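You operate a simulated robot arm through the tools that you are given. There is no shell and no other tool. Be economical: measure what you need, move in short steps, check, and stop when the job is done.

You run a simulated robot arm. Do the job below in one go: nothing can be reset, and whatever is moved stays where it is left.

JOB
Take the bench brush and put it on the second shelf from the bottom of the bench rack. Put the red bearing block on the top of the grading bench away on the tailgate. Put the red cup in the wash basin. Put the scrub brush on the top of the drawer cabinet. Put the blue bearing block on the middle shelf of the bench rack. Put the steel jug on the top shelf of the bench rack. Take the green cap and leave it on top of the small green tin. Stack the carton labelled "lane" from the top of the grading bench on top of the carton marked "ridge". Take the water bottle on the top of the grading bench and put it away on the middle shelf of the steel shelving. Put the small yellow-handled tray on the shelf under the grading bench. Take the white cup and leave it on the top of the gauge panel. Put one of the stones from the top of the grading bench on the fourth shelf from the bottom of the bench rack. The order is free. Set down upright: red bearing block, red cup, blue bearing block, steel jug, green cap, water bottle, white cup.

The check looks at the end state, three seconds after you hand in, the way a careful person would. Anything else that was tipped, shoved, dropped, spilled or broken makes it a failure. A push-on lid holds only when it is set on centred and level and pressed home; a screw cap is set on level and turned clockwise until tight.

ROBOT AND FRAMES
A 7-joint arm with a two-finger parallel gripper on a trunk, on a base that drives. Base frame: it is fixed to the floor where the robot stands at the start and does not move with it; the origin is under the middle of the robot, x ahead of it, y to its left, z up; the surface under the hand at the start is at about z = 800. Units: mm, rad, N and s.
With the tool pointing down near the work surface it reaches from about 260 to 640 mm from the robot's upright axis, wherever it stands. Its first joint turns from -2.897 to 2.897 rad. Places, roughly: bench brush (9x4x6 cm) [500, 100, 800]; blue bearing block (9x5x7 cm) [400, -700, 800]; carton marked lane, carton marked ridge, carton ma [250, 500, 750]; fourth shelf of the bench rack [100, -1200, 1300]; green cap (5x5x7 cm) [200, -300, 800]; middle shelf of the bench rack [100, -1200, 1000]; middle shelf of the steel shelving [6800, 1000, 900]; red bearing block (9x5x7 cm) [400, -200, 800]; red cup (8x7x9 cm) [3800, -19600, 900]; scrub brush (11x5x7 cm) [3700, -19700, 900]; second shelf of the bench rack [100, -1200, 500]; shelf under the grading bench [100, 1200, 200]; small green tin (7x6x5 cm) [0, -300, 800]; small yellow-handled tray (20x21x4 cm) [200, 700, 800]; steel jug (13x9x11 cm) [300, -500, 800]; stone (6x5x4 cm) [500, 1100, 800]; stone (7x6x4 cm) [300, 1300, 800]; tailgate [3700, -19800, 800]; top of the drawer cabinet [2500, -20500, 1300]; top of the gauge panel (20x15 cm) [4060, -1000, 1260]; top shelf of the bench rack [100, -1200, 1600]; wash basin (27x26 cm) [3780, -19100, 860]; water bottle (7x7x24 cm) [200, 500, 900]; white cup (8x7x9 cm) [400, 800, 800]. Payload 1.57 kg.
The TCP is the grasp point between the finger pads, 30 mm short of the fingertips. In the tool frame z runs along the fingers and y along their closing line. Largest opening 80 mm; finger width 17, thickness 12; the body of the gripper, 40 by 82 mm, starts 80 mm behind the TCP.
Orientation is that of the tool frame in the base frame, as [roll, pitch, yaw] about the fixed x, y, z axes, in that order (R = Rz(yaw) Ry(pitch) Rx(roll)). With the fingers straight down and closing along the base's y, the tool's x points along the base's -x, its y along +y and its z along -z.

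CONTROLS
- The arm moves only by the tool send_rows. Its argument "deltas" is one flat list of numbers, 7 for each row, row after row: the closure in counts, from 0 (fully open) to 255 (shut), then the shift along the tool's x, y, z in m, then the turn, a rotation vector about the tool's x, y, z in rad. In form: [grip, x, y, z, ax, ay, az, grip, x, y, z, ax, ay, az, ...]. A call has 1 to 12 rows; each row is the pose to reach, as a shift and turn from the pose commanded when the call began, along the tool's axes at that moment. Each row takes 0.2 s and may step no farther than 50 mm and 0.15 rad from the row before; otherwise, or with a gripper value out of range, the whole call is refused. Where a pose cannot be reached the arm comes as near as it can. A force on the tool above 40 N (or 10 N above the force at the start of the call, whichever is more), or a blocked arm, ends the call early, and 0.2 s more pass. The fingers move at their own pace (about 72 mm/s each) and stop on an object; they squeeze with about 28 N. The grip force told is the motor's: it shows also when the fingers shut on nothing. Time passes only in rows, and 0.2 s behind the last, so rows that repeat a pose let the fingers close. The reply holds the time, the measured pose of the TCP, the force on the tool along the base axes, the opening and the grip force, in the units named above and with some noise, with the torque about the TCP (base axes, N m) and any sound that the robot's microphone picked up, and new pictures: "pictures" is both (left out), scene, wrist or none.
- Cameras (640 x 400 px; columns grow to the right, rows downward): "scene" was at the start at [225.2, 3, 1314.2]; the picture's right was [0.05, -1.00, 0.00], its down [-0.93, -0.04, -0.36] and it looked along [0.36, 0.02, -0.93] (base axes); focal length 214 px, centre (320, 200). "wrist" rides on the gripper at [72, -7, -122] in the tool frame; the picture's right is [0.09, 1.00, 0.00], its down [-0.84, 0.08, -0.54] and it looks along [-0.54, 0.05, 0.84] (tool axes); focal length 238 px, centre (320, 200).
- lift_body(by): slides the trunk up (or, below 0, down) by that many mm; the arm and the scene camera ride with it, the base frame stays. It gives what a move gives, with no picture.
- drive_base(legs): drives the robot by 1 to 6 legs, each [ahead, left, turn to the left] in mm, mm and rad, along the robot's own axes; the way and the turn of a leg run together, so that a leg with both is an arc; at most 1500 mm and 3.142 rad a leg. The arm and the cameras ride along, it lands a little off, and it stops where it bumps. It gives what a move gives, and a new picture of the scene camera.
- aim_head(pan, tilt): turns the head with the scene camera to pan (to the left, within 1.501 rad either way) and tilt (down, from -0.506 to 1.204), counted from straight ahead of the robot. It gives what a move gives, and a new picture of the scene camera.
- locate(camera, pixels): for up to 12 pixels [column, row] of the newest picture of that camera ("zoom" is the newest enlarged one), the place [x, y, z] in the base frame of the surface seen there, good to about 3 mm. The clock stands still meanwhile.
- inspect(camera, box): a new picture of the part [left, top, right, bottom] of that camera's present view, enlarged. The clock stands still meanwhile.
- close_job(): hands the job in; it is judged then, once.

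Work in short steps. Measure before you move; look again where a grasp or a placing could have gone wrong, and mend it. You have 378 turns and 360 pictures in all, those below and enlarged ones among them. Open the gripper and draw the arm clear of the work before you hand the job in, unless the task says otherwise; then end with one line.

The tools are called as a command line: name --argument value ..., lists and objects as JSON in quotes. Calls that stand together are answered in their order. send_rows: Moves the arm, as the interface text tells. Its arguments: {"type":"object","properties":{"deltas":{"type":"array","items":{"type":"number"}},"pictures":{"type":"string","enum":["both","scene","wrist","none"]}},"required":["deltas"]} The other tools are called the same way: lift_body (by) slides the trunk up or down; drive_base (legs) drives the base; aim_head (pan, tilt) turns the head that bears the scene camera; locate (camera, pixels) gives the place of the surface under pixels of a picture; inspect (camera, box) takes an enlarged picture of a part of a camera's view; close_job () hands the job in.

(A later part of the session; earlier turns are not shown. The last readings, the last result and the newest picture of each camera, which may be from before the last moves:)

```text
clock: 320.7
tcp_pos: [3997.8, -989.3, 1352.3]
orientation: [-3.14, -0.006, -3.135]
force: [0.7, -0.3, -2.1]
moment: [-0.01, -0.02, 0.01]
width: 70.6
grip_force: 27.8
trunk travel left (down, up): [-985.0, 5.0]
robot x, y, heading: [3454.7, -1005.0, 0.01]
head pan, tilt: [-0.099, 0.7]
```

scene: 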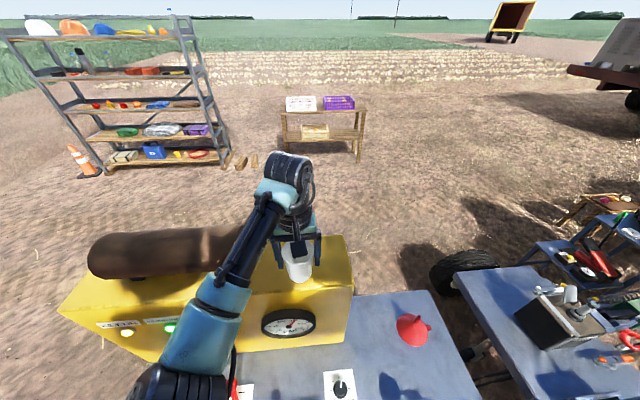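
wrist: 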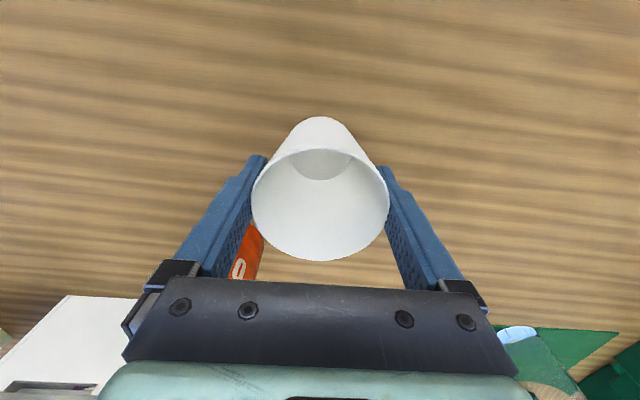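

Extend 46 mm and lower to just above the panel.

send_rows --deltas '[255, -0.023, -0.005, 0, 0, 0, 0, 255, -0.046, -0.01, 0, 0, 0, 0, 255, -0.046, -0.01, 0.012, 0, 0, 0, 255, -0.046, -0.01, 0.022, 0, 0, 0]' --pictures "both"

inspect --camera "scene" --box '[220, 180, 400, 292]'

```text
clock: 321.7
tcp_pos: [4043.9, -998.3, 1330.8]
orientation: [-3.141, -0.007, -3.134]
force: [0.9, -0.1, -0.4]
moment: [0.01, 0.04, 0.02]
width: 70.5
grip_force: 28.1
trunk travel left (down, up): [-985.0, 5.0]
robot x, y, heading: [3454.8, -1003.6, 0.01]
head pan, tilt: [-0.099, 0.7]
```

scene: 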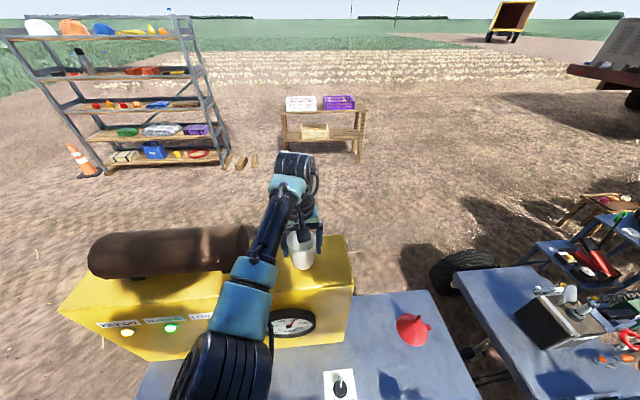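
wrist: 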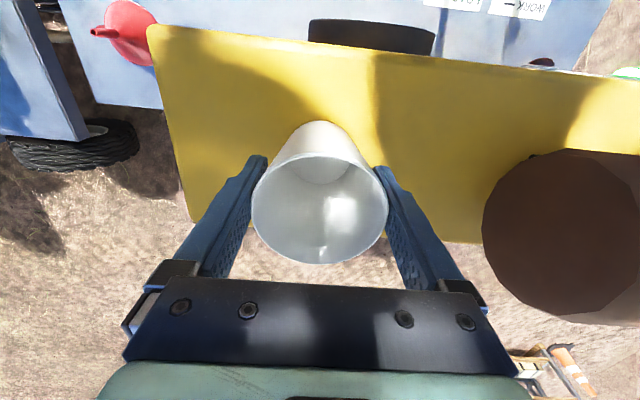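

```text
3.56 times, centred on (310, 236) of scene
```

zoom: 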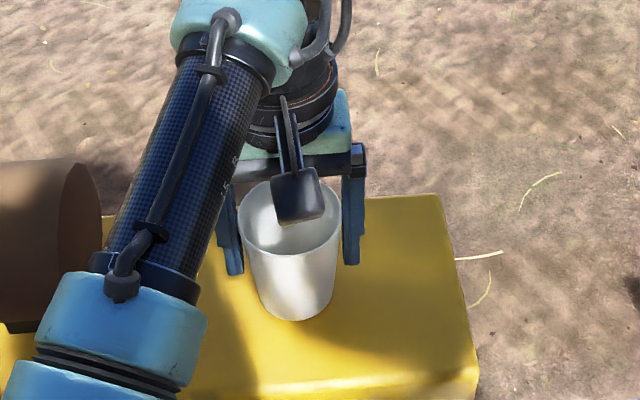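

Lower to contact and release.

send_rows --deltas '[255, 0, 0, 0.002, 0, 0, 0, 255, 0, 0, 0.004, 0, 0, 0, 255, 0, 0, 0.005, 0, 0, 0]' --pictures "none"

```text
clock: 322.5
tcp_pos: [4043.2, -997.9, 1325.0]
orientation: [-3.14, -0.006, -3.133]
force: [0.0, 0.5, 1.8]
moment: [0.01, 0.04, 0.02]
width: 70.4
grip_force: 28.2
trunk travel left (down, up): [-985.0, 5.0]
robot x, y, heading: [3455.5, -1005.6, 0.012]
head pan, tilt: [-0.099, 0.7]
```

Contact (~2 N). Release and rise.

send_rows --deltas '[20, 0, 0, 0, 0, 0, 0, 0, 0, 0, 0, 0, 0, 0, 0, 0, 0, 0, 0, 0, 0, 0, 0, 0, -0.02, 0, 0, 0, 0, 0, 0, -0.05, 0, 0, 0, 0, 0, 0, -0.09, 0, 0, 0, 0, 0.03, 0, -0.11, 0, 0, 0]' --pictures "both"

```text
clock: 324.1
tcp_pos: [4011.4, -997.2, 1435.0]
orientation: [-3.14, -0.003, -3.131]
force: [-0.2, -0.5, 0.7]
moment: [-0.02, 0.02, -0.01]
width: 80.1
grip_force: 0.0
trunk travel left (down, up): [-985.0, 5.0]
robot x, y, heading: [3454.8, -1005.6, 0.01]
head pan, tilt: [-0.099, 0.7]
```

scene: 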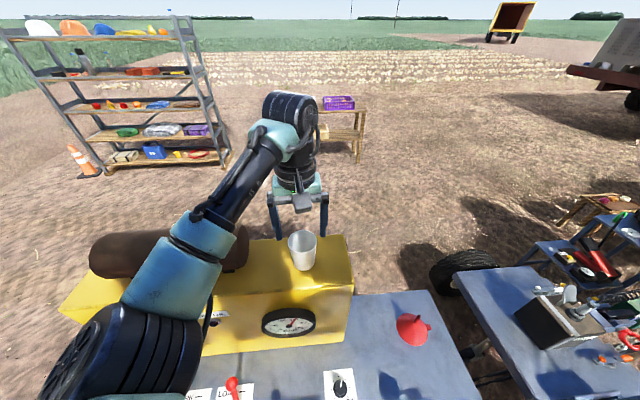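
wrist: 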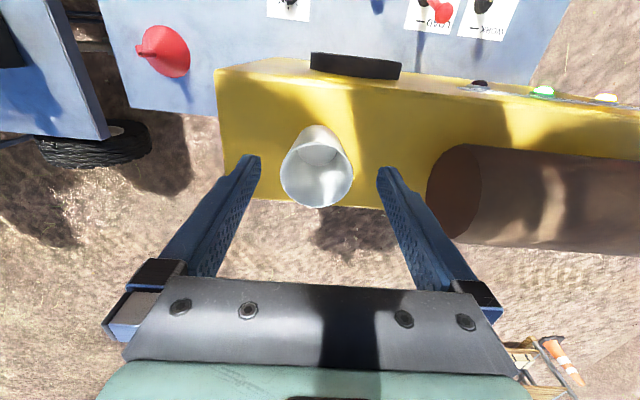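

Cup placed. While here, zoom on the steel shelving to plan the bottle.

inspect --camera "scene" --box '[0, 10, 240, 180]'

locate --camera "scene" --pixels '[[120, 38], [130, 76], [130, 107], [130, 135], [130, 160], [60, 110], [195, 103], [120, 105]]'

```text
2.35 times, centred on (120, 95) of scene
```

zoom: 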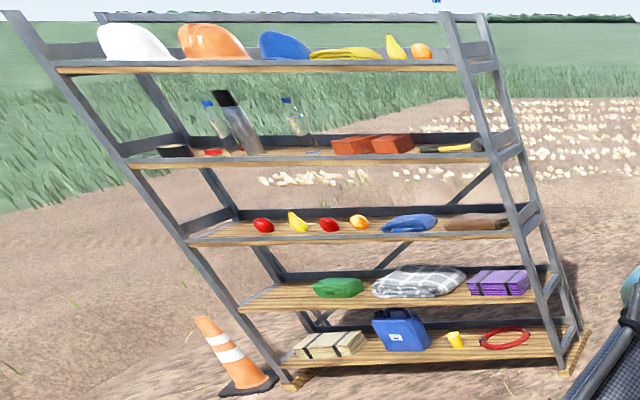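

```text
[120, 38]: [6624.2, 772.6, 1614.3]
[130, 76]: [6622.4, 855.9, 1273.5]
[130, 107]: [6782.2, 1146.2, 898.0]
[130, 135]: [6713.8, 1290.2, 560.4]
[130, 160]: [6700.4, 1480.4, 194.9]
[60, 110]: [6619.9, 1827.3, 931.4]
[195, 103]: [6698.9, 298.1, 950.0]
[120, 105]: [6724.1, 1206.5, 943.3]
```

Next the water bottle. Drive back to the bench front, raising nothing; stop at a staging point.

drive_base --legs '[[-600, 0, 0], [0, 0, 3.13], [1250, 0, 0], [0, -1400, 0], [0, -300, 0]]'

```text
clock: 348.9
tcp_pos: [1127.0, 802.5, 1436.2]
orientation: [-3.137, -0.004, -0.044]
force: [-0.2, -0.9, -1.0]
moment: [0.0, 0.02, 0.03]
width: 80.2
grip_force: 0.1
trunk travel left (down, up): [-985.0, 5.0]
robot x, y, heading: [1684.8, 781.0, 3.095]
head pan, tilt: [-0.099, 0.7]
```

scene: 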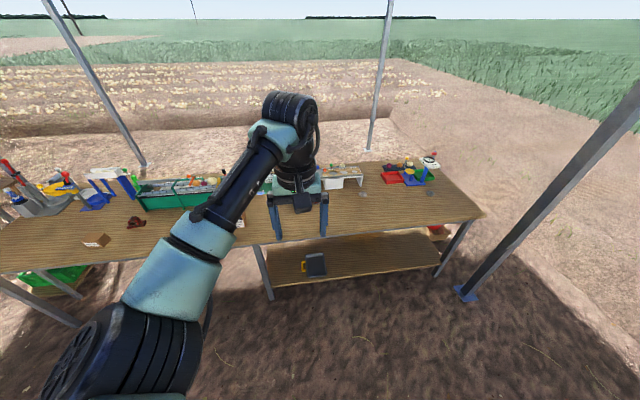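

Turn toward the bottle and approach to d≈750.

drive_base --legs '[[0, 0, 0.213], [800, 0, 0]]'

lift_body --by -200

aim_head --pan -0.1 --tilt 0.8

```text
clock: 353.9
tcp_pos: [349.6, 526.9, 1435.1]
orientation: [-3.141, -0.003, 0.197]
force: [-0.6, 0.5, 0.8]
moment: [-0.01, -0.01, -0.02]
width: 80.0
grip_force: 0.0
trunk travel left (down, up): [-985.0, 5.0]
robot x, y, heading: [895.6, 634.3, -2.946]
head pan, tilt: [-0.099, 0.7]
```

scene: 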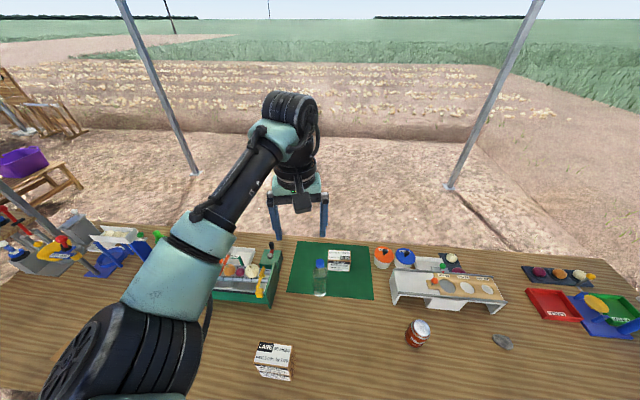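

```text
clock: 356.1
tcp_pos: [348.6, 527.8, 1234.4]
orientation: [-3.138, -0.004, 0.195]
force: [0.1, 0.4, 0.4]
moment: [-0.01, -0.03, 0.01]
width: 80.0
grip_force: 0.0
trunk travel left (down, up): [-785.0, 205.0]
robot x, y, heading: [895.5, 633.8, -2.948]
head pan, tilt: [-0.099, 0.7]
```

```text
clock: 356.8
tcp_pos: [351.3, 528.1, 1234.9]
orientation: [-3.139, -0.004, 0.195]
force: [-0.1, -0.1, 0.4]
moment: [0.02, 0.02, 0.02]
width: 79.9
grip_force: 0.0
trunk travel left (down, up): [-785.0, 205.0]
robot x, y, heading: [899.8, 636.8, -2.947]
head pan, tilt: [-0.099, 0.799]
```

scene: 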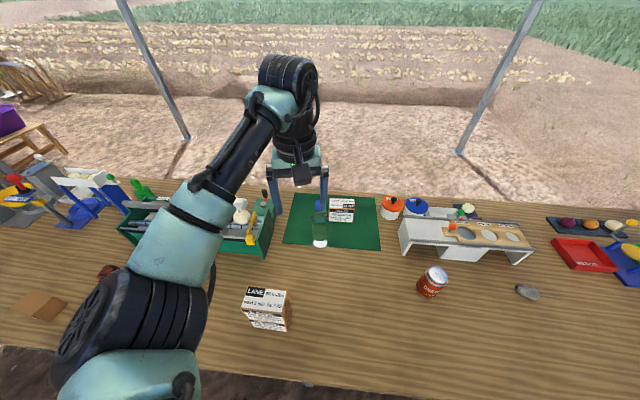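

Zoom and measure the bottle.

inspect --camera "scene" --box '[270, 180, 390, 255]'

locate --camera "scene" --pixels '[[320, 204], [313, 225], [327, 225], [320, 225], [320, 243], [314, 240], [326, 240], [342, 205], [285, 240]]'

```text
5.33 times, centred on (330, 218) of scene
```

zoom: 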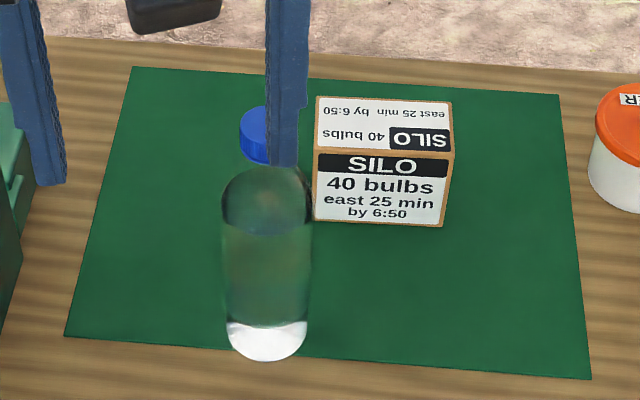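

```text
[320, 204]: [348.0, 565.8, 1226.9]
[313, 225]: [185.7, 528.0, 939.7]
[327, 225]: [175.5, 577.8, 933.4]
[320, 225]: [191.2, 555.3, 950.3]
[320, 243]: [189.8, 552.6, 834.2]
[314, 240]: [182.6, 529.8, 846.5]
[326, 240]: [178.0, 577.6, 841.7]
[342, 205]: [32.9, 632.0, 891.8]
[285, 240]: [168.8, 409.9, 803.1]
```

Bottle axis ≈(157,553). Drive ahead 120, then pitch the hand 60° and line up behind the bottle.

drive_base --legs '[[120, 0, 0]]'

send_rows --deltas '[0, 0.0107, -0.0077, 0, 0, -0.131, 0, 0, 0.0214, -0.0154, 0, 0, -0.262, 0, 0, 0.0321, -0.0231, 0, 0, -0.393, 0, 0, 0.0428, -0.0308, 0, 0, -0.524, 0, 0, 0.0535, -0.0385, 0, 0, -0.655, 0, 0, 0.0642, -0.0462, 0, 0, -0.786, 0, 0, 0.0749, -0.0539, 0, 0, -0.917, 0, 0, 0.0856, -0.0616, 0, 0, -1.047, 0]' --pictures "scene"

```text
clock: 358.0
tcp_pos: [232.7, 506.5, 1235.6]
orientation: [-3.14, -0.004, 0.192]
force: [-1.1, 0.4, -0.1]
moment: [0.0, -0.02, -0.02]
width: 79.8
grip_force: 0.1
trunk travel left (down, up): [-785.0, 205.0]
robot x, y, heading: [781.2, 612.0, -2.947]
head pan, tilt: [-0.099, 0.799]
```

scene: 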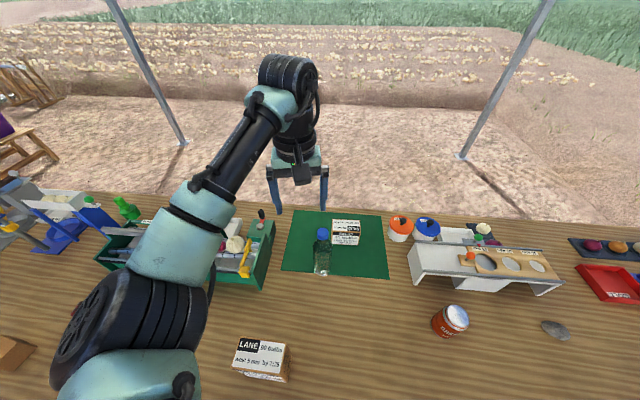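

```text
clock: 359.8
tcp_pos: [306.6, 586.2, 1236.6]
orientation: [-3.139, 1.047, 0.194]
force: [0.6, -0.7, -0.5]
moment: [-0.03, 0.01, -0.01]
width: 80.0
grip_force: 0.0
trunk travel left (down, up): [-785.0, 205.0]
robot x, y, heading: [779.7, 615.7, -2.957]
head pan, tilt: [-0.099, 0.799]
```

scene: 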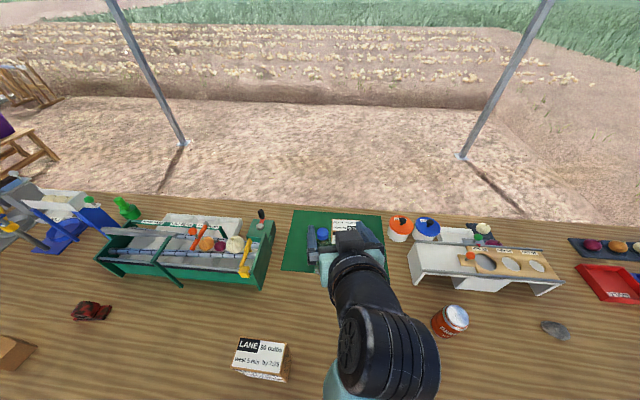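

Descend to z≈900 in front of the bottle.

send_rows --deltas '[0, 0.0364, 0, 0.021, 0, 0, 0, 0, 0.0728, 0, 0.042, 0, 0, 0, 0, 0.1092, 0, 0.063, 0, 0, 0, 0, 0.1456, 0, 0.084, 0, 0, 0, 0, 0.182, 0, 0.105, 0, 0, 0, 0, 0.2184, 0, 0.126, 0, 0, 0, 0, 0.2548, 0, 0.147, 0, 0, 0, 0, 0.291, 0, 0.168, 0, 0, 0]' --pictures "both"

locate --camera "wrist" --pixels '[[300, 150], [320, 150], [340, 150], [320, 200], [320, 120], [290, 150], [350, 150]]'

```text
clock: 361.6
tcp_pos: [306.1, 586.2, 898.6]
orientation: [-3.136, 1.043, 0.195]
force: [0.1, 0.0, -0.5]
moment: [0.01, 0.0, 0.03]
width: 80.2
grip_force: 0.1
trunk travel left (down, up): [-785.0, 205.0]
robot x, y, heading: [779.6, 613.3, -2.949]
head pan, tilt: [-0.099, 0.799]
```

scene: 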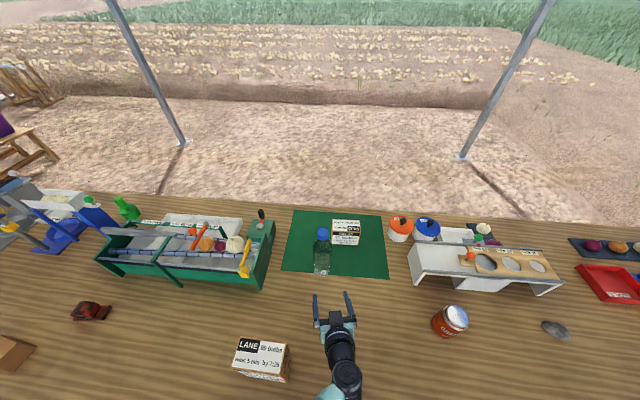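
wrist: 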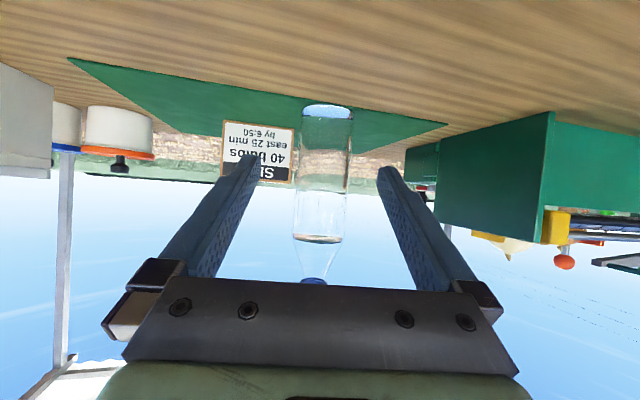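

```text
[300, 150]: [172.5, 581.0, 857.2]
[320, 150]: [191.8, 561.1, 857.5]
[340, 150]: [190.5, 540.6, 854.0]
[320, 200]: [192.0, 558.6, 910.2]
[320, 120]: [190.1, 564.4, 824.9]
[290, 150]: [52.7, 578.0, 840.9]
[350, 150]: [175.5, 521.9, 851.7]
```

Advance along the hand's direction 139 mm (in two parts) and close.

send_rows --deltas '[0, -0.0174, 0.001, 0.03, 0, 0, 0, 0, -0.0348, 0.002, 0.06, 0, 0, 0, 0, -0.05, 0.003, 0.0866, 0, 0, 0]' --pictures "wrist"

inspect --camera "scene" --box '[260, 210, 400, 300]'

```text
clock: 362.4
tcp_pos: [208.7, 565.8, 900.8]
orientation: [-3.138, 1.042, 0.193]
force: [0.1, -0.5, 0.9]
moment: [0.02, -0.03, 0.0]
width: 79.9
grip_force: 0.1
trunk travel left (down, up): [-785.0, 205.0]
robot x, y, heading: [778.2, 614.1, -2.952]
head pan, tilt: [-0.099, 0.799]
```

wrist: 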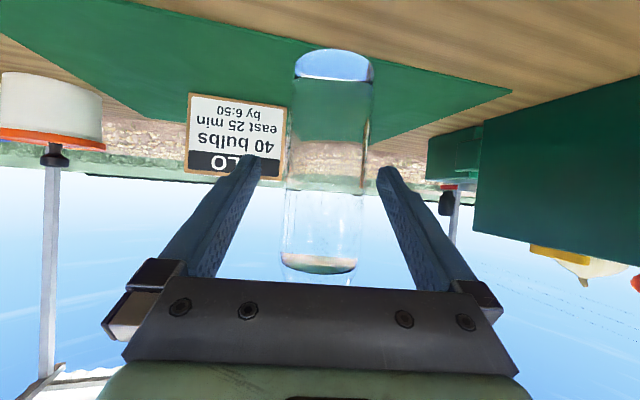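

```text
4.44 times, centred on (330, 255) of scene
```

zoom: 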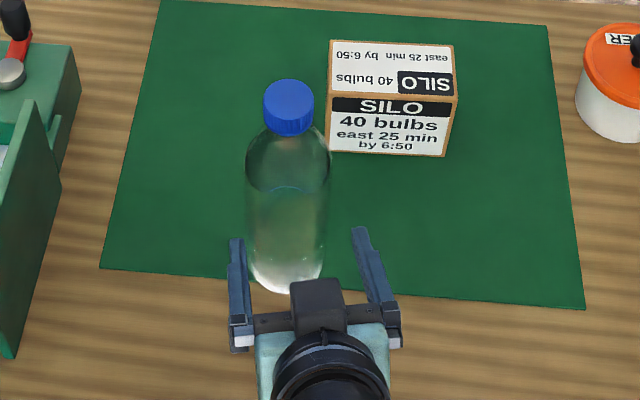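

Shift +4 mm in tool y, advance the last 41 mm and close.

send_rows --deltas '[0, -0.0075, 0.004, 0.013, 0, 0, 0, 0, -0.0195, 0.004, 0.0338, 0, 0, 0, 120, -0.0195, 0.004, 0.0338, 0, 0, 0, 255, -0.0195, 0.004, 0.0338, 0, 0, 0, 255, -0.0195, 0.004, 0.0338, 0, 0, 0, 255, -0.0195, 0.004, 0.0338, 0, 0, 0]' --pictures "wrist"

```text
clock: 363.8
tcp_pos: [173.0, 552.1, 895.4]
orientation: [-3.139, 1.041, 0.194]
force: [0.8, -1.0, -0.3]
moment: [-0.23, -0.11, 0.02]
width: 64.8
grip_force: 27.8
trunk travel left (down, up): [-785.0, 205.0]
robot x, y, heading: [777.9, 612.9, -2.953]
head pan, tilt: [-0.099, 0.799]
```

wrist: 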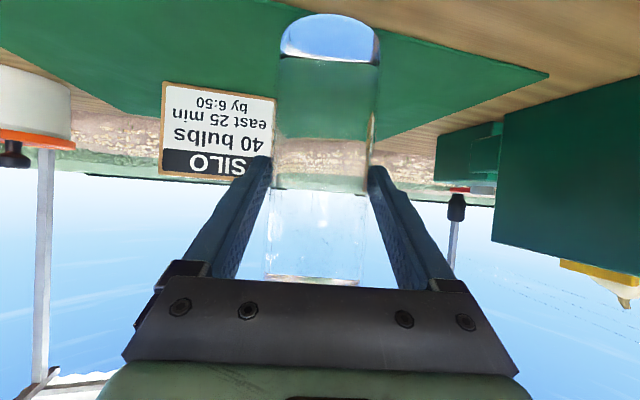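

Gripped at 64.8. Lift 40 mm.

send_rows --deltas '[255, -0.0087, 0, -0.005, 0, 0, 0, 255, -0.0217, 0, -0.0125, 0, 0, 0, 255, -0.0346, 0, -0.02, 0, 0, 0]' --pictures "wrist"

```text
clock: 364.6
tcp_pos: [173.0, 553.0, 937.3]
orientation: [-3.137, 1.043, 0.195]
force: [0.1, 0.1, -5.3]
moment: [0.03, -0.07, -0.03]
width: 64.9
grip_force: 27.5
trunk travel left (down, up): [-785.0, 205.0]
robot x, y, heading: [783.8, 610.8, -2.952]
head pan, tilt: [-0.099, 0.799]
```

wrist: 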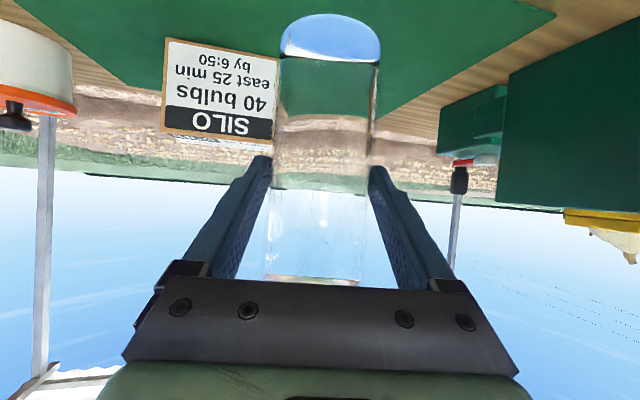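

Good. Raise by trunk and drive to the steel shelving in stages.

lift_body --by 200

drive_base --legs '[[-900, 0, 0], [0, 0, 2.952], [1500, 0, 0], [1500, 200, 0]]'

aim_head --pan 0.0 --tilt 0.3

```text
clock: 366.8
tcp_pos: [173.1, 553.2, 1136.4]
orientation: [-3.137, 1.041, 0.195]
force: [0.1, 0.0, -5.2]
moment: [0.04, -0.07, -0.01]
width: 64.9
grip_force: 27.7
trunk travel left (down, up): [-985.0, 5.0]
robot x, y, heading: [778.4, 617.6, -2.953]
head pan, tilt: [-0.099, 0.799]
```

```text
refused: leg 4 is longer than a leg can be; nothing moved
```

```text
clock: 367.7
tcp_pos: [172.6, 551.8, 1137.0]
orientation: [-3.137, 1.042, 0.195]
force: [0.0, -0.7, -4.9]
moment: [0.02, -0.06, 0.0]
width: 64.3
grip_force: 27.8
trunk travel left (down, up): [-985.0, 5.0]
robot x, y, heading: [777.4, 611.8, -2.953]
head pan, tilt: [0.0, 0.3]
```

scene: 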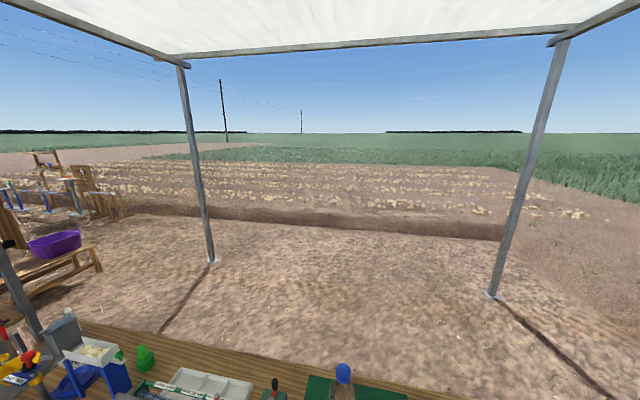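

drive_base --legs '[[-900, 0, 0], [0, 0, 2.952], [1450, 0, 0], [1450, 150, 0]]'

```text
clock: 393.4
tcp_pos: [5244.8, 784.3, 1136.2]
orientation: [-3.139, 1.042, 3.11]
force: [0.1, 0.1, -5.5]
moment: [-0.02, 0.07, -0.01]
width: 64.4
grip_force: 28.1
trunk travel left (down, up): [-985.0, 5.0]
robot x, y, heading: [4640.5, 859.5, -0.036]
head pan, tilt: [0.0, 0.3]
```

scene: 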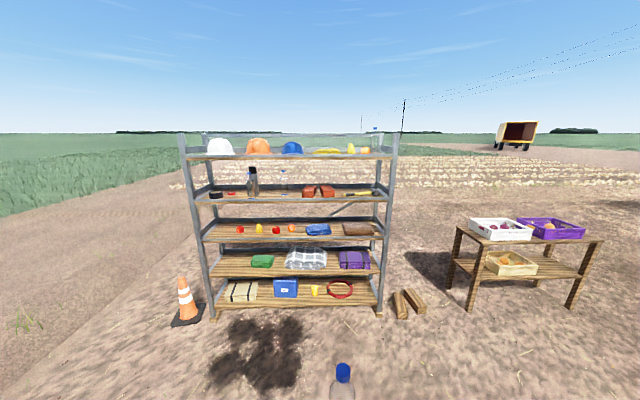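

Zoom on the middle shelf to find a free spot.

inspect --camera "scene" --box '[180, 170, 400, 300]'

locate --camera "zoom" --pixels '[[75, 190], [120, 190], [170, 178], [230, 180], [280, 178], [325, 175], [400, 180], [520, 180], [130, 200], [300, 198], [70, 165], [580, 190]]'

```text
2.91 times, centred on (290, 235) of scene
```

zoom: 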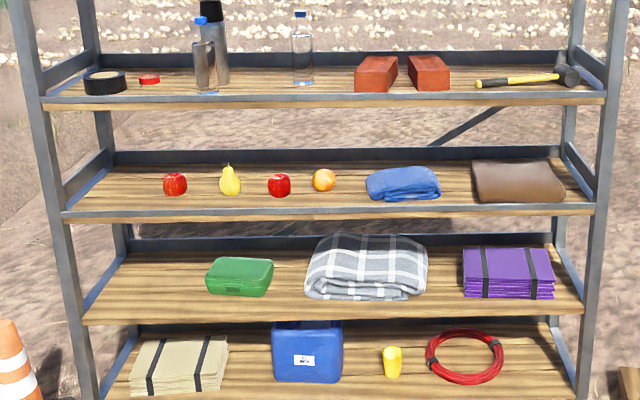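

```text
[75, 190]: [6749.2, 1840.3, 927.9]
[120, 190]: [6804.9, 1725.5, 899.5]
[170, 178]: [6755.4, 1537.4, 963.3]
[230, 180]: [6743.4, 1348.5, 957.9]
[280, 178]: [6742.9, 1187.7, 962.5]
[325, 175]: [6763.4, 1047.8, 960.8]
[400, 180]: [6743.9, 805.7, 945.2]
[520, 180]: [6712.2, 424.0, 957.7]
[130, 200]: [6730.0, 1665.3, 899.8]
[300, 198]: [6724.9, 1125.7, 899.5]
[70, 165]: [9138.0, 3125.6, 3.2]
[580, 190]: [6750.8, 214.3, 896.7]
```

Free spot at y≈1690. Check front lip height.

locate --camera "zoom" --pixels '[[120, 212], [120, 205], [130, 216], [300, 208], [120, 222], [66, 210], [45, 110], [110, 97], [110, 104]]'

drive_base --legs '[[1000, 0, 0.036], [0, 830, 0]]'

```text
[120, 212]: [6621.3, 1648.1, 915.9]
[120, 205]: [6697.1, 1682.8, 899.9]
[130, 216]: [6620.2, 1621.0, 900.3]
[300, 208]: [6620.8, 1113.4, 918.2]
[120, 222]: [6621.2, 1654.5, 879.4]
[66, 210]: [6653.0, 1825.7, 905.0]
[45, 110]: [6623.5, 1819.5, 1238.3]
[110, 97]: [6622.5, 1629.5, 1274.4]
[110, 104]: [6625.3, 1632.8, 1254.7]
```

```text
clock: 402.5
tcp_pos: [6249.6, 1599.0, 1136.4]
orientation: [-3.139, 1.044, 3.113]
force: [-0.3, -0.8, -5.9]
moment: [0.0, 0.09, -0.02]
width: 64.4
grip_force: 27.4
trunk travel left (down, up): [-985.0, 5.0]
robot x, y, heading: [5642.1, 1673.2, -0.031]
head pan, tilt: [0.0, 0.3]
```

scene: 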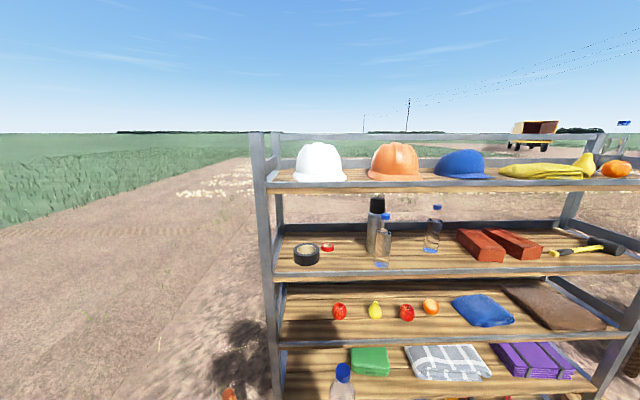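

Lip top z≈918, opening up to ~1236. Align (turn, left 75), lower to TCP≈1027.

drive_base --legs '[[0, 75, 0.031]]'

lift_body --by -109

drive_base --legs '[[290, 0, 0]]'

aim_head --pan 0.0 --tilt 0.55

```text
clock: 403.6
tcp_pos: [6252.8, 1689.0, 1136.8]
orientation: [-3.141, 1.043, -3.14]
force: [-0.2, -0.5, -4.4]
moment: [-0.01, 0.1, 0.05]
width: 64.5
grip_force: 27.8
trunk travel left (down, up): [-985.0, 5.0]
robot x, y, heading: [5649.4, 1747.2, -0.004]
head pan, tilt: [0.0, 0.3]
```

scene: 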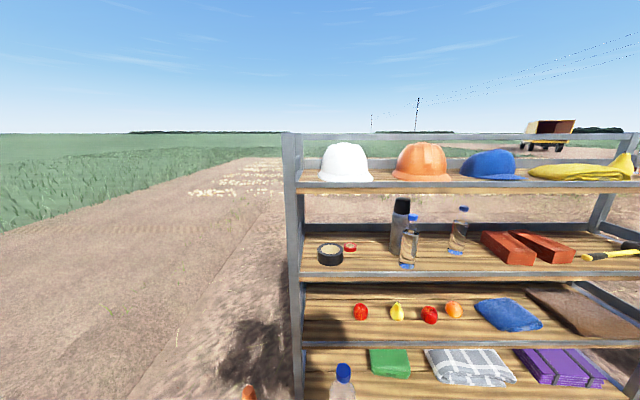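

```text
clock: 405.0
tcp_pos: [6251.5, 1690.1, 1028.1]
orientation: [-3.137, 1.042, -3.141]
force: [-0.9, 0.5, -5.0]
moment: [-0.04, 0.1, 0.02]
width: 64.6
grip_force: 28.0
trunk travel left (down, up): [-876.0, 114.0]
robot x, y, heading: [5643.3, 1747.7, -0.002]
head pan, tilt: [0.0, 0.3]
```

```text
clock: 407.0
tcp_pos: [6543.3, 1689.4, 1027.7]
orientation: [-3.136, 1.042, -3.139]
force: [0.3, -0.6, -6.5]
moment: [-0.02, 0.06, -0.01]
width: 64.3
grip_force: 27.9
trunk travel left (down, up): [-876.0, 114.0]
robot x, y, heading: [5937.3, 1744.4, 0.001]
head pan, tilt: [0.0, 0.3]
```

scene: 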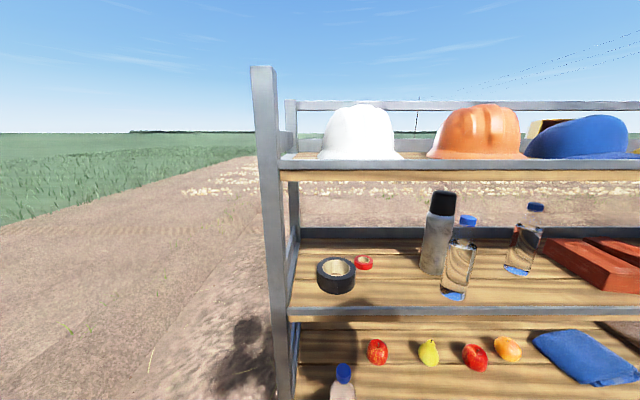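

```text
clock: 407.8
tcp_pos: [6545.2, 1689.3, 1027.7]
orientation: [-3.136, 1.04, -3.14]
force: [-0.1, 0.0, -6.0]
moment: [-0.04, 0.08, 0.01]
width: 64.6
grip_force: 28.2
trunk travel left (down, up): [-876.0, 114.0]
robot x, y, heading: [5935.6, 1744.3, -0.004]
head pan, tilt: [0.0, 0.55]
```

scene: 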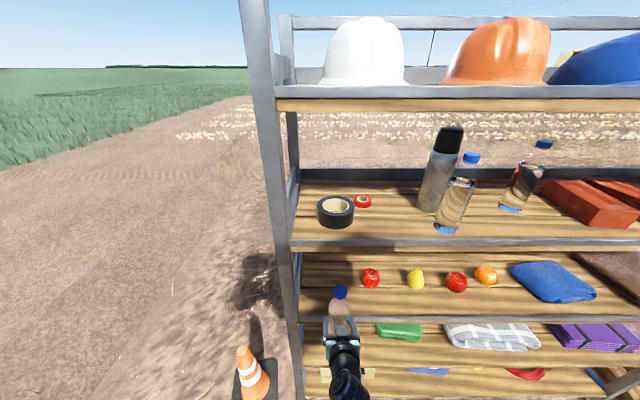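

Drive ahead 110 more, then advance the arm 52 mm.

drive_base --legs '[[112, 0, 0]]'

send_rows --deltas '[255, -0.0125, 0, 0.0217, 0, 0, 0, 255, -0.026, 0, 0.045, 0, 0, 0]' --pictures "both"

```text
clock: 409.0
tcp_pos: [6653.5, 1689.6, 1027.4]
orientation: [-3.136, 1.042, -3.138]
force: [-0.3, -0.3, -5.3]
moment: [0.02, 0.11, 0.0]
width: 64.4
grip_force: 27.6
trunk travel left (down, up): [-876.0, 114.0]
robot x, y, heading: [6047.1, 1747.0, -0.005]
head pan, tilt: [0.0, 0.55]
```

scene: 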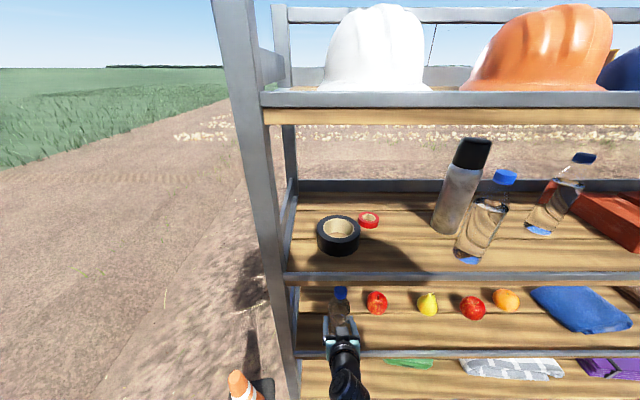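

```text
clock: 409.6
tcp_pos: [6706.5, 1688.8, 1025.0]
orientation: [-3.135, 1.037, -3.137]
force: [1.3, 0.2, -5.1]
moment: [-0.02, 0.09, 0.01]
width: 64.9
grip_force: 28.0
trunk travel left (down, up): [-876.0, 114.0]
robot x, y, heading: [6046.4, 1743.6, -0.002]
head pan, tilt: [0.0, 0.55]
```

scene: 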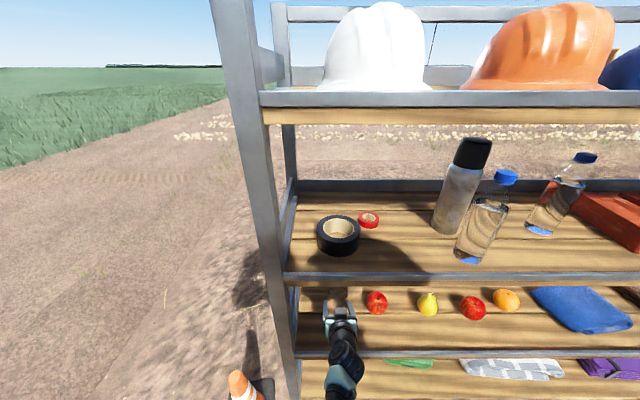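
wrist: 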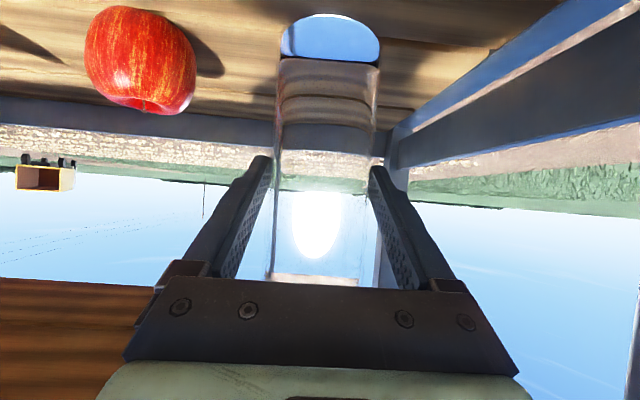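

Lower to contact.

send_rows --deltas '[255, 0.0104, 0, 0.006, 0, 0, 0, 255, 0.0208, 0, 0.012, 0, 0, 0, 255, 0.0234, 0, 0.0135, 0, 0, 0, 255, 0.0251, 0, 0.0145, 0, 0, 0]' --pictures "none"

```text
clock: 410.6
tcp_pos: [6707.0, 1690.8, 996.7]
orientation: [-3.138, 1.041, -3.139]
force: [0.0, 0.5, -4.9]
moment: [0.0, 0.08, 0.03]
width: 64.9
grip_force: 28.3
trunk travel left (down, up): [-876.0, 114.0]
robot x, y, heading: [6046.7, 1744.4, -0.001]
head pan, tilt: [0.0, 0.55]
```

send_rows --deltas '[255, 0.0017, 0, 0.001, 0, 0, 0, 255, 0.0035, 0, 0.002, 0, 0, 0]' --pictures "none"

```text
clock: 411.2
tcp_pos: [6705.5, 1690.2, 992.8]
orientation: [-3.135, 1.039, -3.139]
force: [1.0, 0.0, -4.6]
moment: [0.01, 0.06, -0.04]
width: 64.7
grip_force: 27.9
trunk travel left (down, up): [-876.0, 114.0]
robot x, y, heading: [6044.3, 1744.6, -0.002]
head pan, tilt: [0.0, 0.55]
```

Still hanging; 2 mm more.

send_rows --deltas '[255, 0.0009, 0, 0.0005, 0, 0, 0, 255, 0.0017, 0, 0.001, 0, 0, 0]' --pictures "none"

```text
clock: 411.8
tcp_pos: [6705.8, 1689.2, 994.0]
orientation: [-3.137, 1.044, -3.141]
force: [-1.2, 1.6, 1.4]
moment: [0.26, 0.21, 0.06]
width: 64.6
grip_force: 28.6
trunk travel left (down, up): [-876.0, 114.0]
robot x, y, heading: [6047.7, 1746.9, -0.003]
head pan, tilt: [0.0, 0.55]
```

Contact. Release and back straight out.

send_rows --deltas '[60, 0, 0, 0, 0, 0, 0, 0, 0, 0, 0, 0, 0, 0, 0, 0, 0, 0, 0, 0, 0, 0, 0.01, 0, -0.0173, 0, 0, 0, 0, 0.025, 0, -0.0433, 0, 0, 0, 0, 0.045, 0, -0.078, 0, 0, 0, 0, 0.065, 0, -0.1126, 0, 0, 0]' --pictures "both"

```text
clock: 413.4
tcp_pos: [6573.3, 1689.8, 997.8]
orientation: [-3.137, 1.042, -3.137]
force: [-0.1, 0.4, 0.3]
moment: [-0.01, -0.02, -0.01]
width: 79.8
grip_force: 0.2
trunk travel left (down, up): [-876.0, 114.0]
robot x, y, heading: [6044.8, 1745.0, 0.003]
head pan, tilt: [0.0, 0.55]
```

scene: 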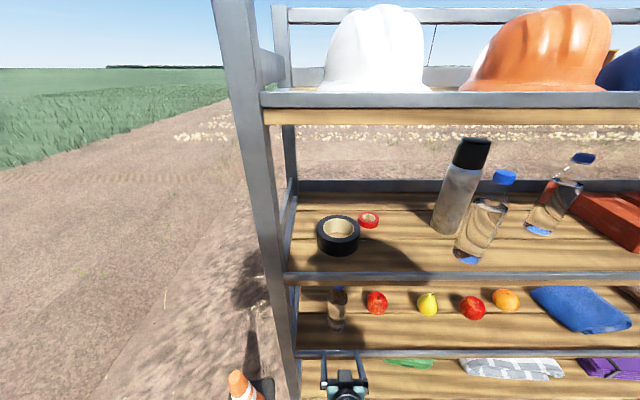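
wrist: 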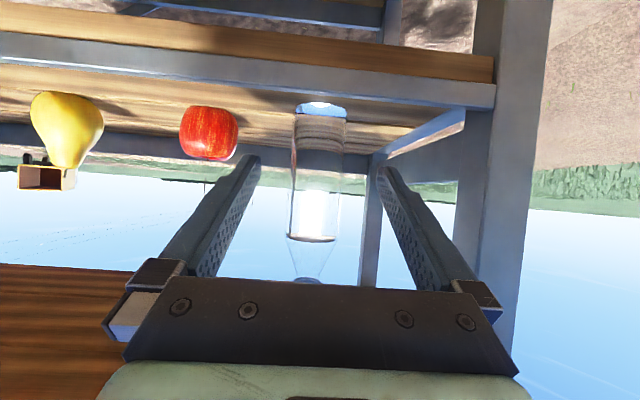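

Bottle done. Return to the bench for the red block; raise the trunk a little and drive.

drive_base --legs '[[-300, 0, 0], [0, 0, -2.765], [1490, 0, 0], [1490, 0, 0], [1490, 0, 0], [0, 0, -0.376]]'

aim_head --pan 0.0 --tilt 0.8

```text
clock: 443.9
tcp_pos: [1104.6, 40.3, 995.6]
orientation: [-3.134, 1.042, 0.01]
force: [0.7, 0.5, -0.4]
moment: [0.0, -0.01, 0.01]
width: 80.0
grip_force: 0.0
trunk travel left (down, up): [-876.0, 114.0]
robot x, y, heading: [1635.0, -14.6, -3.136]
head pan, tilt: [0.0, 0.55]
```

scene: 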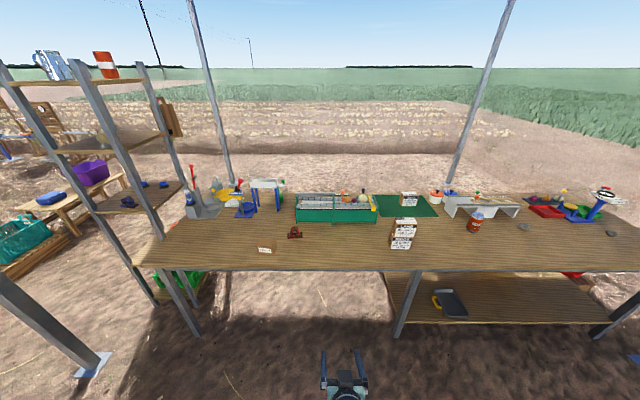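

```text
clock: 444.7
tcp_pos: [1103.9, 40.4, 995.2]
orientation: [-3.136, 1.04, 0.009]
force: [-0.2, 0.0, 0.1]
moment: [0.01, 0.0, 0.06]
width: 80.0
grip_force: 0.1
trunk travel left (down, up): [-876.0, 114.0]
robot x, y, heading: [1632.8, -15.9, -3.139]
head pan, tilt: [0.0, 0.799]
```

scene: 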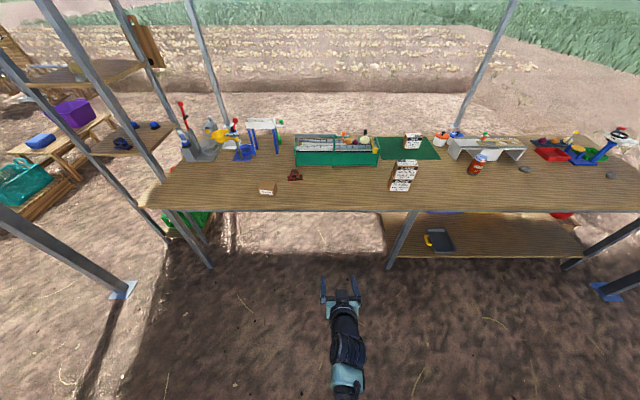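

Overview looks fine. Return the hand to vertical, and drive to the red block.

send_rows --deltas '[0, 0, 0, 0, 0, 0.13, 0, 0, 0, 0, 0, 0, 0.26, 0, 0, 0, 0, 0, 0, 0.39, 0, 0, 0, 0, 0, 0, 0.52, 0, 0, 0, 0, 0, 0, 0.65, 0, 0, 0, 0, 0, 0, 0.78, 0, 0, 0, 0, 0, 0, 0.91, 0, 0, 0, 0, 0, 0, 1.04, 0]' --pictures "none"

lift_body --by 60

drive_base --legs '[[0, 215, 0], [720, 0, 0]]'

send_rows --deltas '[0, 0, 0, 0.01, 0, 0, 0]' --pictures "wrist"

```text
clock: 446.5
tcp_pos: [1105.3, 40.1, 996.0]
orientation: [-3.139, -0.001, 0.001]
force: [0.4, -0.3, -0.1]
moment: [-0.04, -0.01, 0.01]
width: 80.1
grip_force: 0.0
trunk travel left (down, up): [-876.0, 114.0]
robot x, y, heading: [1630.9, -14.0, -3.141]
head pan, tilt: [0.0, 0.799]
```

```text
clock: 447.5
tcp_pos: [1103.7, 41.3, 1056.1]
orientation: [-3.137, 0.001, 0.005]
force: [0.4, 0.0, 0.4]
moment: [-0.01, -0.03, -0.03]
width: 79.9
grip_force: 0.1
trunk travel left (down, up): [-936.0, 54.0]
robot x, y, heading: [1632.9, -9.6, -3.137]
head pan, tilt: [0.0, 0.799]
```

```text
clock: 452.6
tcp_pos: [394.1, -174.3, 1056.7]
orientation: [-3.137, 0.0, -0.004]
force: [-0.4, -0.2, -0.8]
moment: [0.01, -0.01, -0.02]
width: 80.1
grip_force: 0.0
trunk travel left (down, up): [-936.0, 54.0]
robot x, y, heading: [918.9, -235.9, 3.137]
head pan, tilt: [0.0, 0.799]
```

scene: 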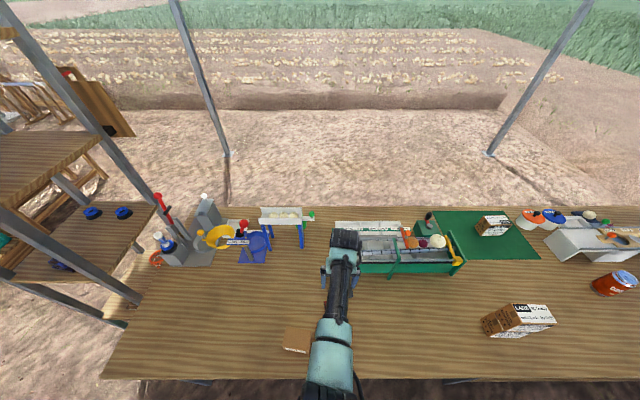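

```text
clock: 453.0
tcp_pos: [394.9, -174.9, 1046.9]
orientation: [-3.136, 0.002, -0.004]
force: [0.1, 0.0, -0.9]
moment: [-0.01, -0.01, -0.02]
width: 80.1
grip_force: 0.0
trunk travel left (down, up): [-936.0, 54.0]
robot x, y, heading: [921.0, -234.9, 3.14]
head pan, tilt: [0.0, 0.799]
```

wrist: 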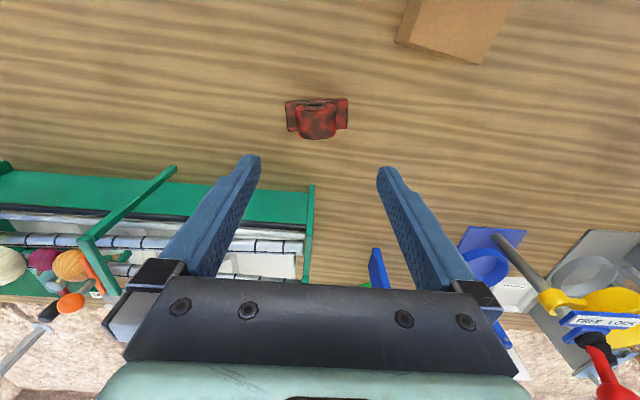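

Locate the red block's plate corners with a zoom.

inspect --camera "wrist" --box '[265, 80, 365, 150]'

locate --camera "zoom" --pixels '[[135, 125], [520, 120], [520, 300], [150, 320], [320, 330], [330, 200], [160, 200], [490, 200]]'

```text
5.71 times, centred on (315, 115) of wrist
```

zoom: 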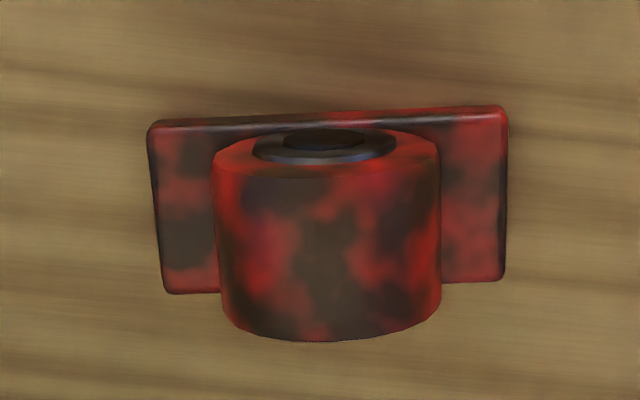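

```text
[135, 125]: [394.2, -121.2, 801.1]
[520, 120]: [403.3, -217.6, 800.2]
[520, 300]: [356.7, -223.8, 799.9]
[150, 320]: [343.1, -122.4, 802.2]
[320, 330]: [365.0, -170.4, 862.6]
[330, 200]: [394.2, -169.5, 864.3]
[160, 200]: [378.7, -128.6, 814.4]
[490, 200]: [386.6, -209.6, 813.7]
```

Red block centre ≈(379,−169), slight yaw. Rotate the hand +1.43 and move above.

send_rows --deltas '[0, -0.0016, -0.0006, 0.01, 0, 0, 0.143, 0, -0.0032, -0.0012, 0.02, 0, 0, 0.286, 0, -0.0048, -0.0018, 0.03, 0, 0, 0.429, 0, -0.0064, -0.0024, 0.04, 0, 0, 0.572, 0, -0.008, -0.003, 0.05, 0, 0, 0.715, 0, -0.0096, -0.0036, 0.06, 0, 0, 0.858, 0, -0.0112, -0.0042, 0.07, 0, 0, 1.0, 0, -0.0128, -0.0048, 0.08, 0, 0, 1.144, 0, -0.0144, -0.0054, 0.1, 0, 0, 1.287, 0, -0.016, -0.006, 0.13, 0, 0, 1.43]' --pictures "wrist"

inspect --camera "wrist" --box '[260, 60, 380, 200]'

```text
clock: 455.2
tcp_pos: [391.5, -167.5, 966.7]
orientation: [3.14, 0.002, -1.436]
force: [-0.3, -0.8, 0.2]
moment: [-0.03, -0.01, -0.01]
width: 80.1
grip_force: 0.1
out of reach, approached as far as the arm can: row 8, 9, 10
trunk travel left (down, up): [-936.0, 54.0]
robot x, y, heading: [922.2, -230.9, 3.134]
head pan, tilt: [0.0, 0.799]
```

wrist: 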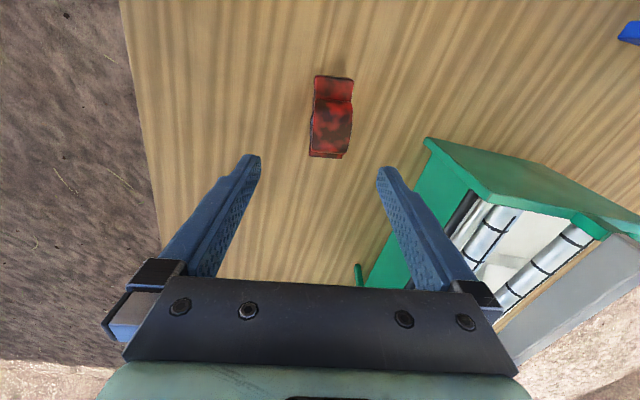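

```text
2.86 times, centred on (320, 130) of wrist
```

zoom: 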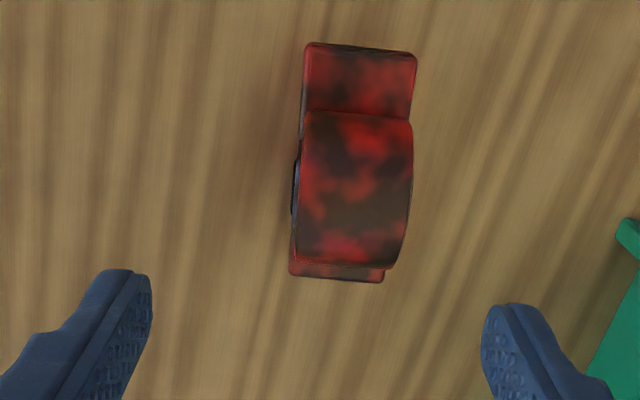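

Lower the trunk 60 and drive ahead 30 to gain reach; then re-measure.

lift_body --by -60

drive_base --legs '[[30, 0, 0]]'

inspect --camera "wrist" --box '[240, 60, 400, 200]'

locate --camera "zoom" --pixels '[[300, 100], [340, 100], [320, 150], [320, 200], [280, 200], [360, 200], [320, 250]]'

```text
clock: 456.2
tcp_pos: [392.4, -169.0, 906.8]
orientation: [3.138, 0.003, -1.432]
force: [0.7, 0.4, -0.5]
moment: [0.02, 0.01, 0.02]
width: 80.1
grip_force: 0.1
trunk travel left (down, up): [-876.0, 114.0]
robot x, y, heading: [921.3, -231.3, 3.135]
head pan, tilt: [0.0, 0.799]
```

```text
clock: 457.1
tcp_pos: [364.4, -168.1, 908.1]
orientation: [3.138, 0.003, -1.433]
force: [-0.4, -0.5, -1.0]
moment: [-0.01, 0.02, -0.02]
width: 80.1
grip_force: 0.1
trunk travel left (down, up): [-876.0, 114.0]
robot x, y, heading: [891.8, -232.6, 3.14]
head pan, tilt: [0.0, 0.799]
```

scene: 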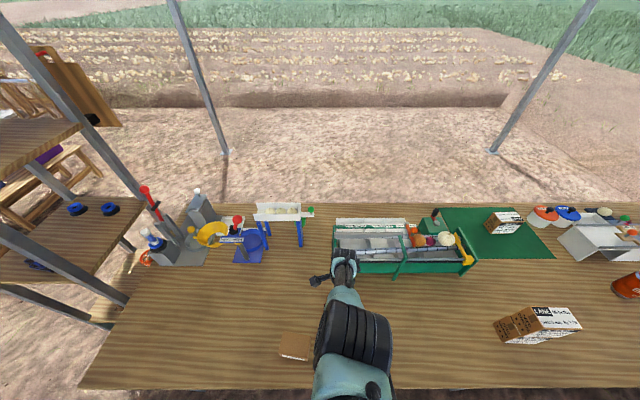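

```text
2.86 times, centred on (320, 130) of wrist
```

zoom: 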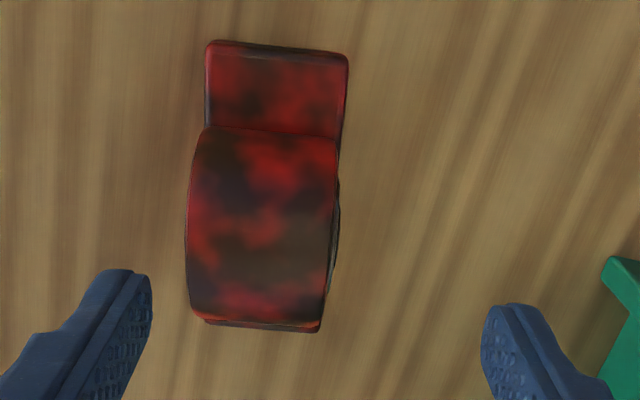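

```text
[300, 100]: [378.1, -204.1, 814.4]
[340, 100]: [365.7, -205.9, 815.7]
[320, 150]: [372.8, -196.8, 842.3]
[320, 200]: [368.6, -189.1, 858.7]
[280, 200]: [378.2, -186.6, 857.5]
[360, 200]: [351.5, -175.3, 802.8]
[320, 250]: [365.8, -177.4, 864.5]
```

Get block edges.

locate --camera "zoom" --pixels '[[212, 55], [342, 65], [315, 325], [195, 250], [328, 250], [212, 310], [260, 280], [270, 90]]'

```text
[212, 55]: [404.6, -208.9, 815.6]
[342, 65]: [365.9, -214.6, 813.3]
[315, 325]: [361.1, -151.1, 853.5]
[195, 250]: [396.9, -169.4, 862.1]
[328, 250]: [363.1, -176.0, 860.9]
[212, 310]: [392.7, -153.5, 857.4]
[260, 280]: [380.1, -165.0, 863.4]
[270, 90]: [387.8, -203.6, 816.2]
```

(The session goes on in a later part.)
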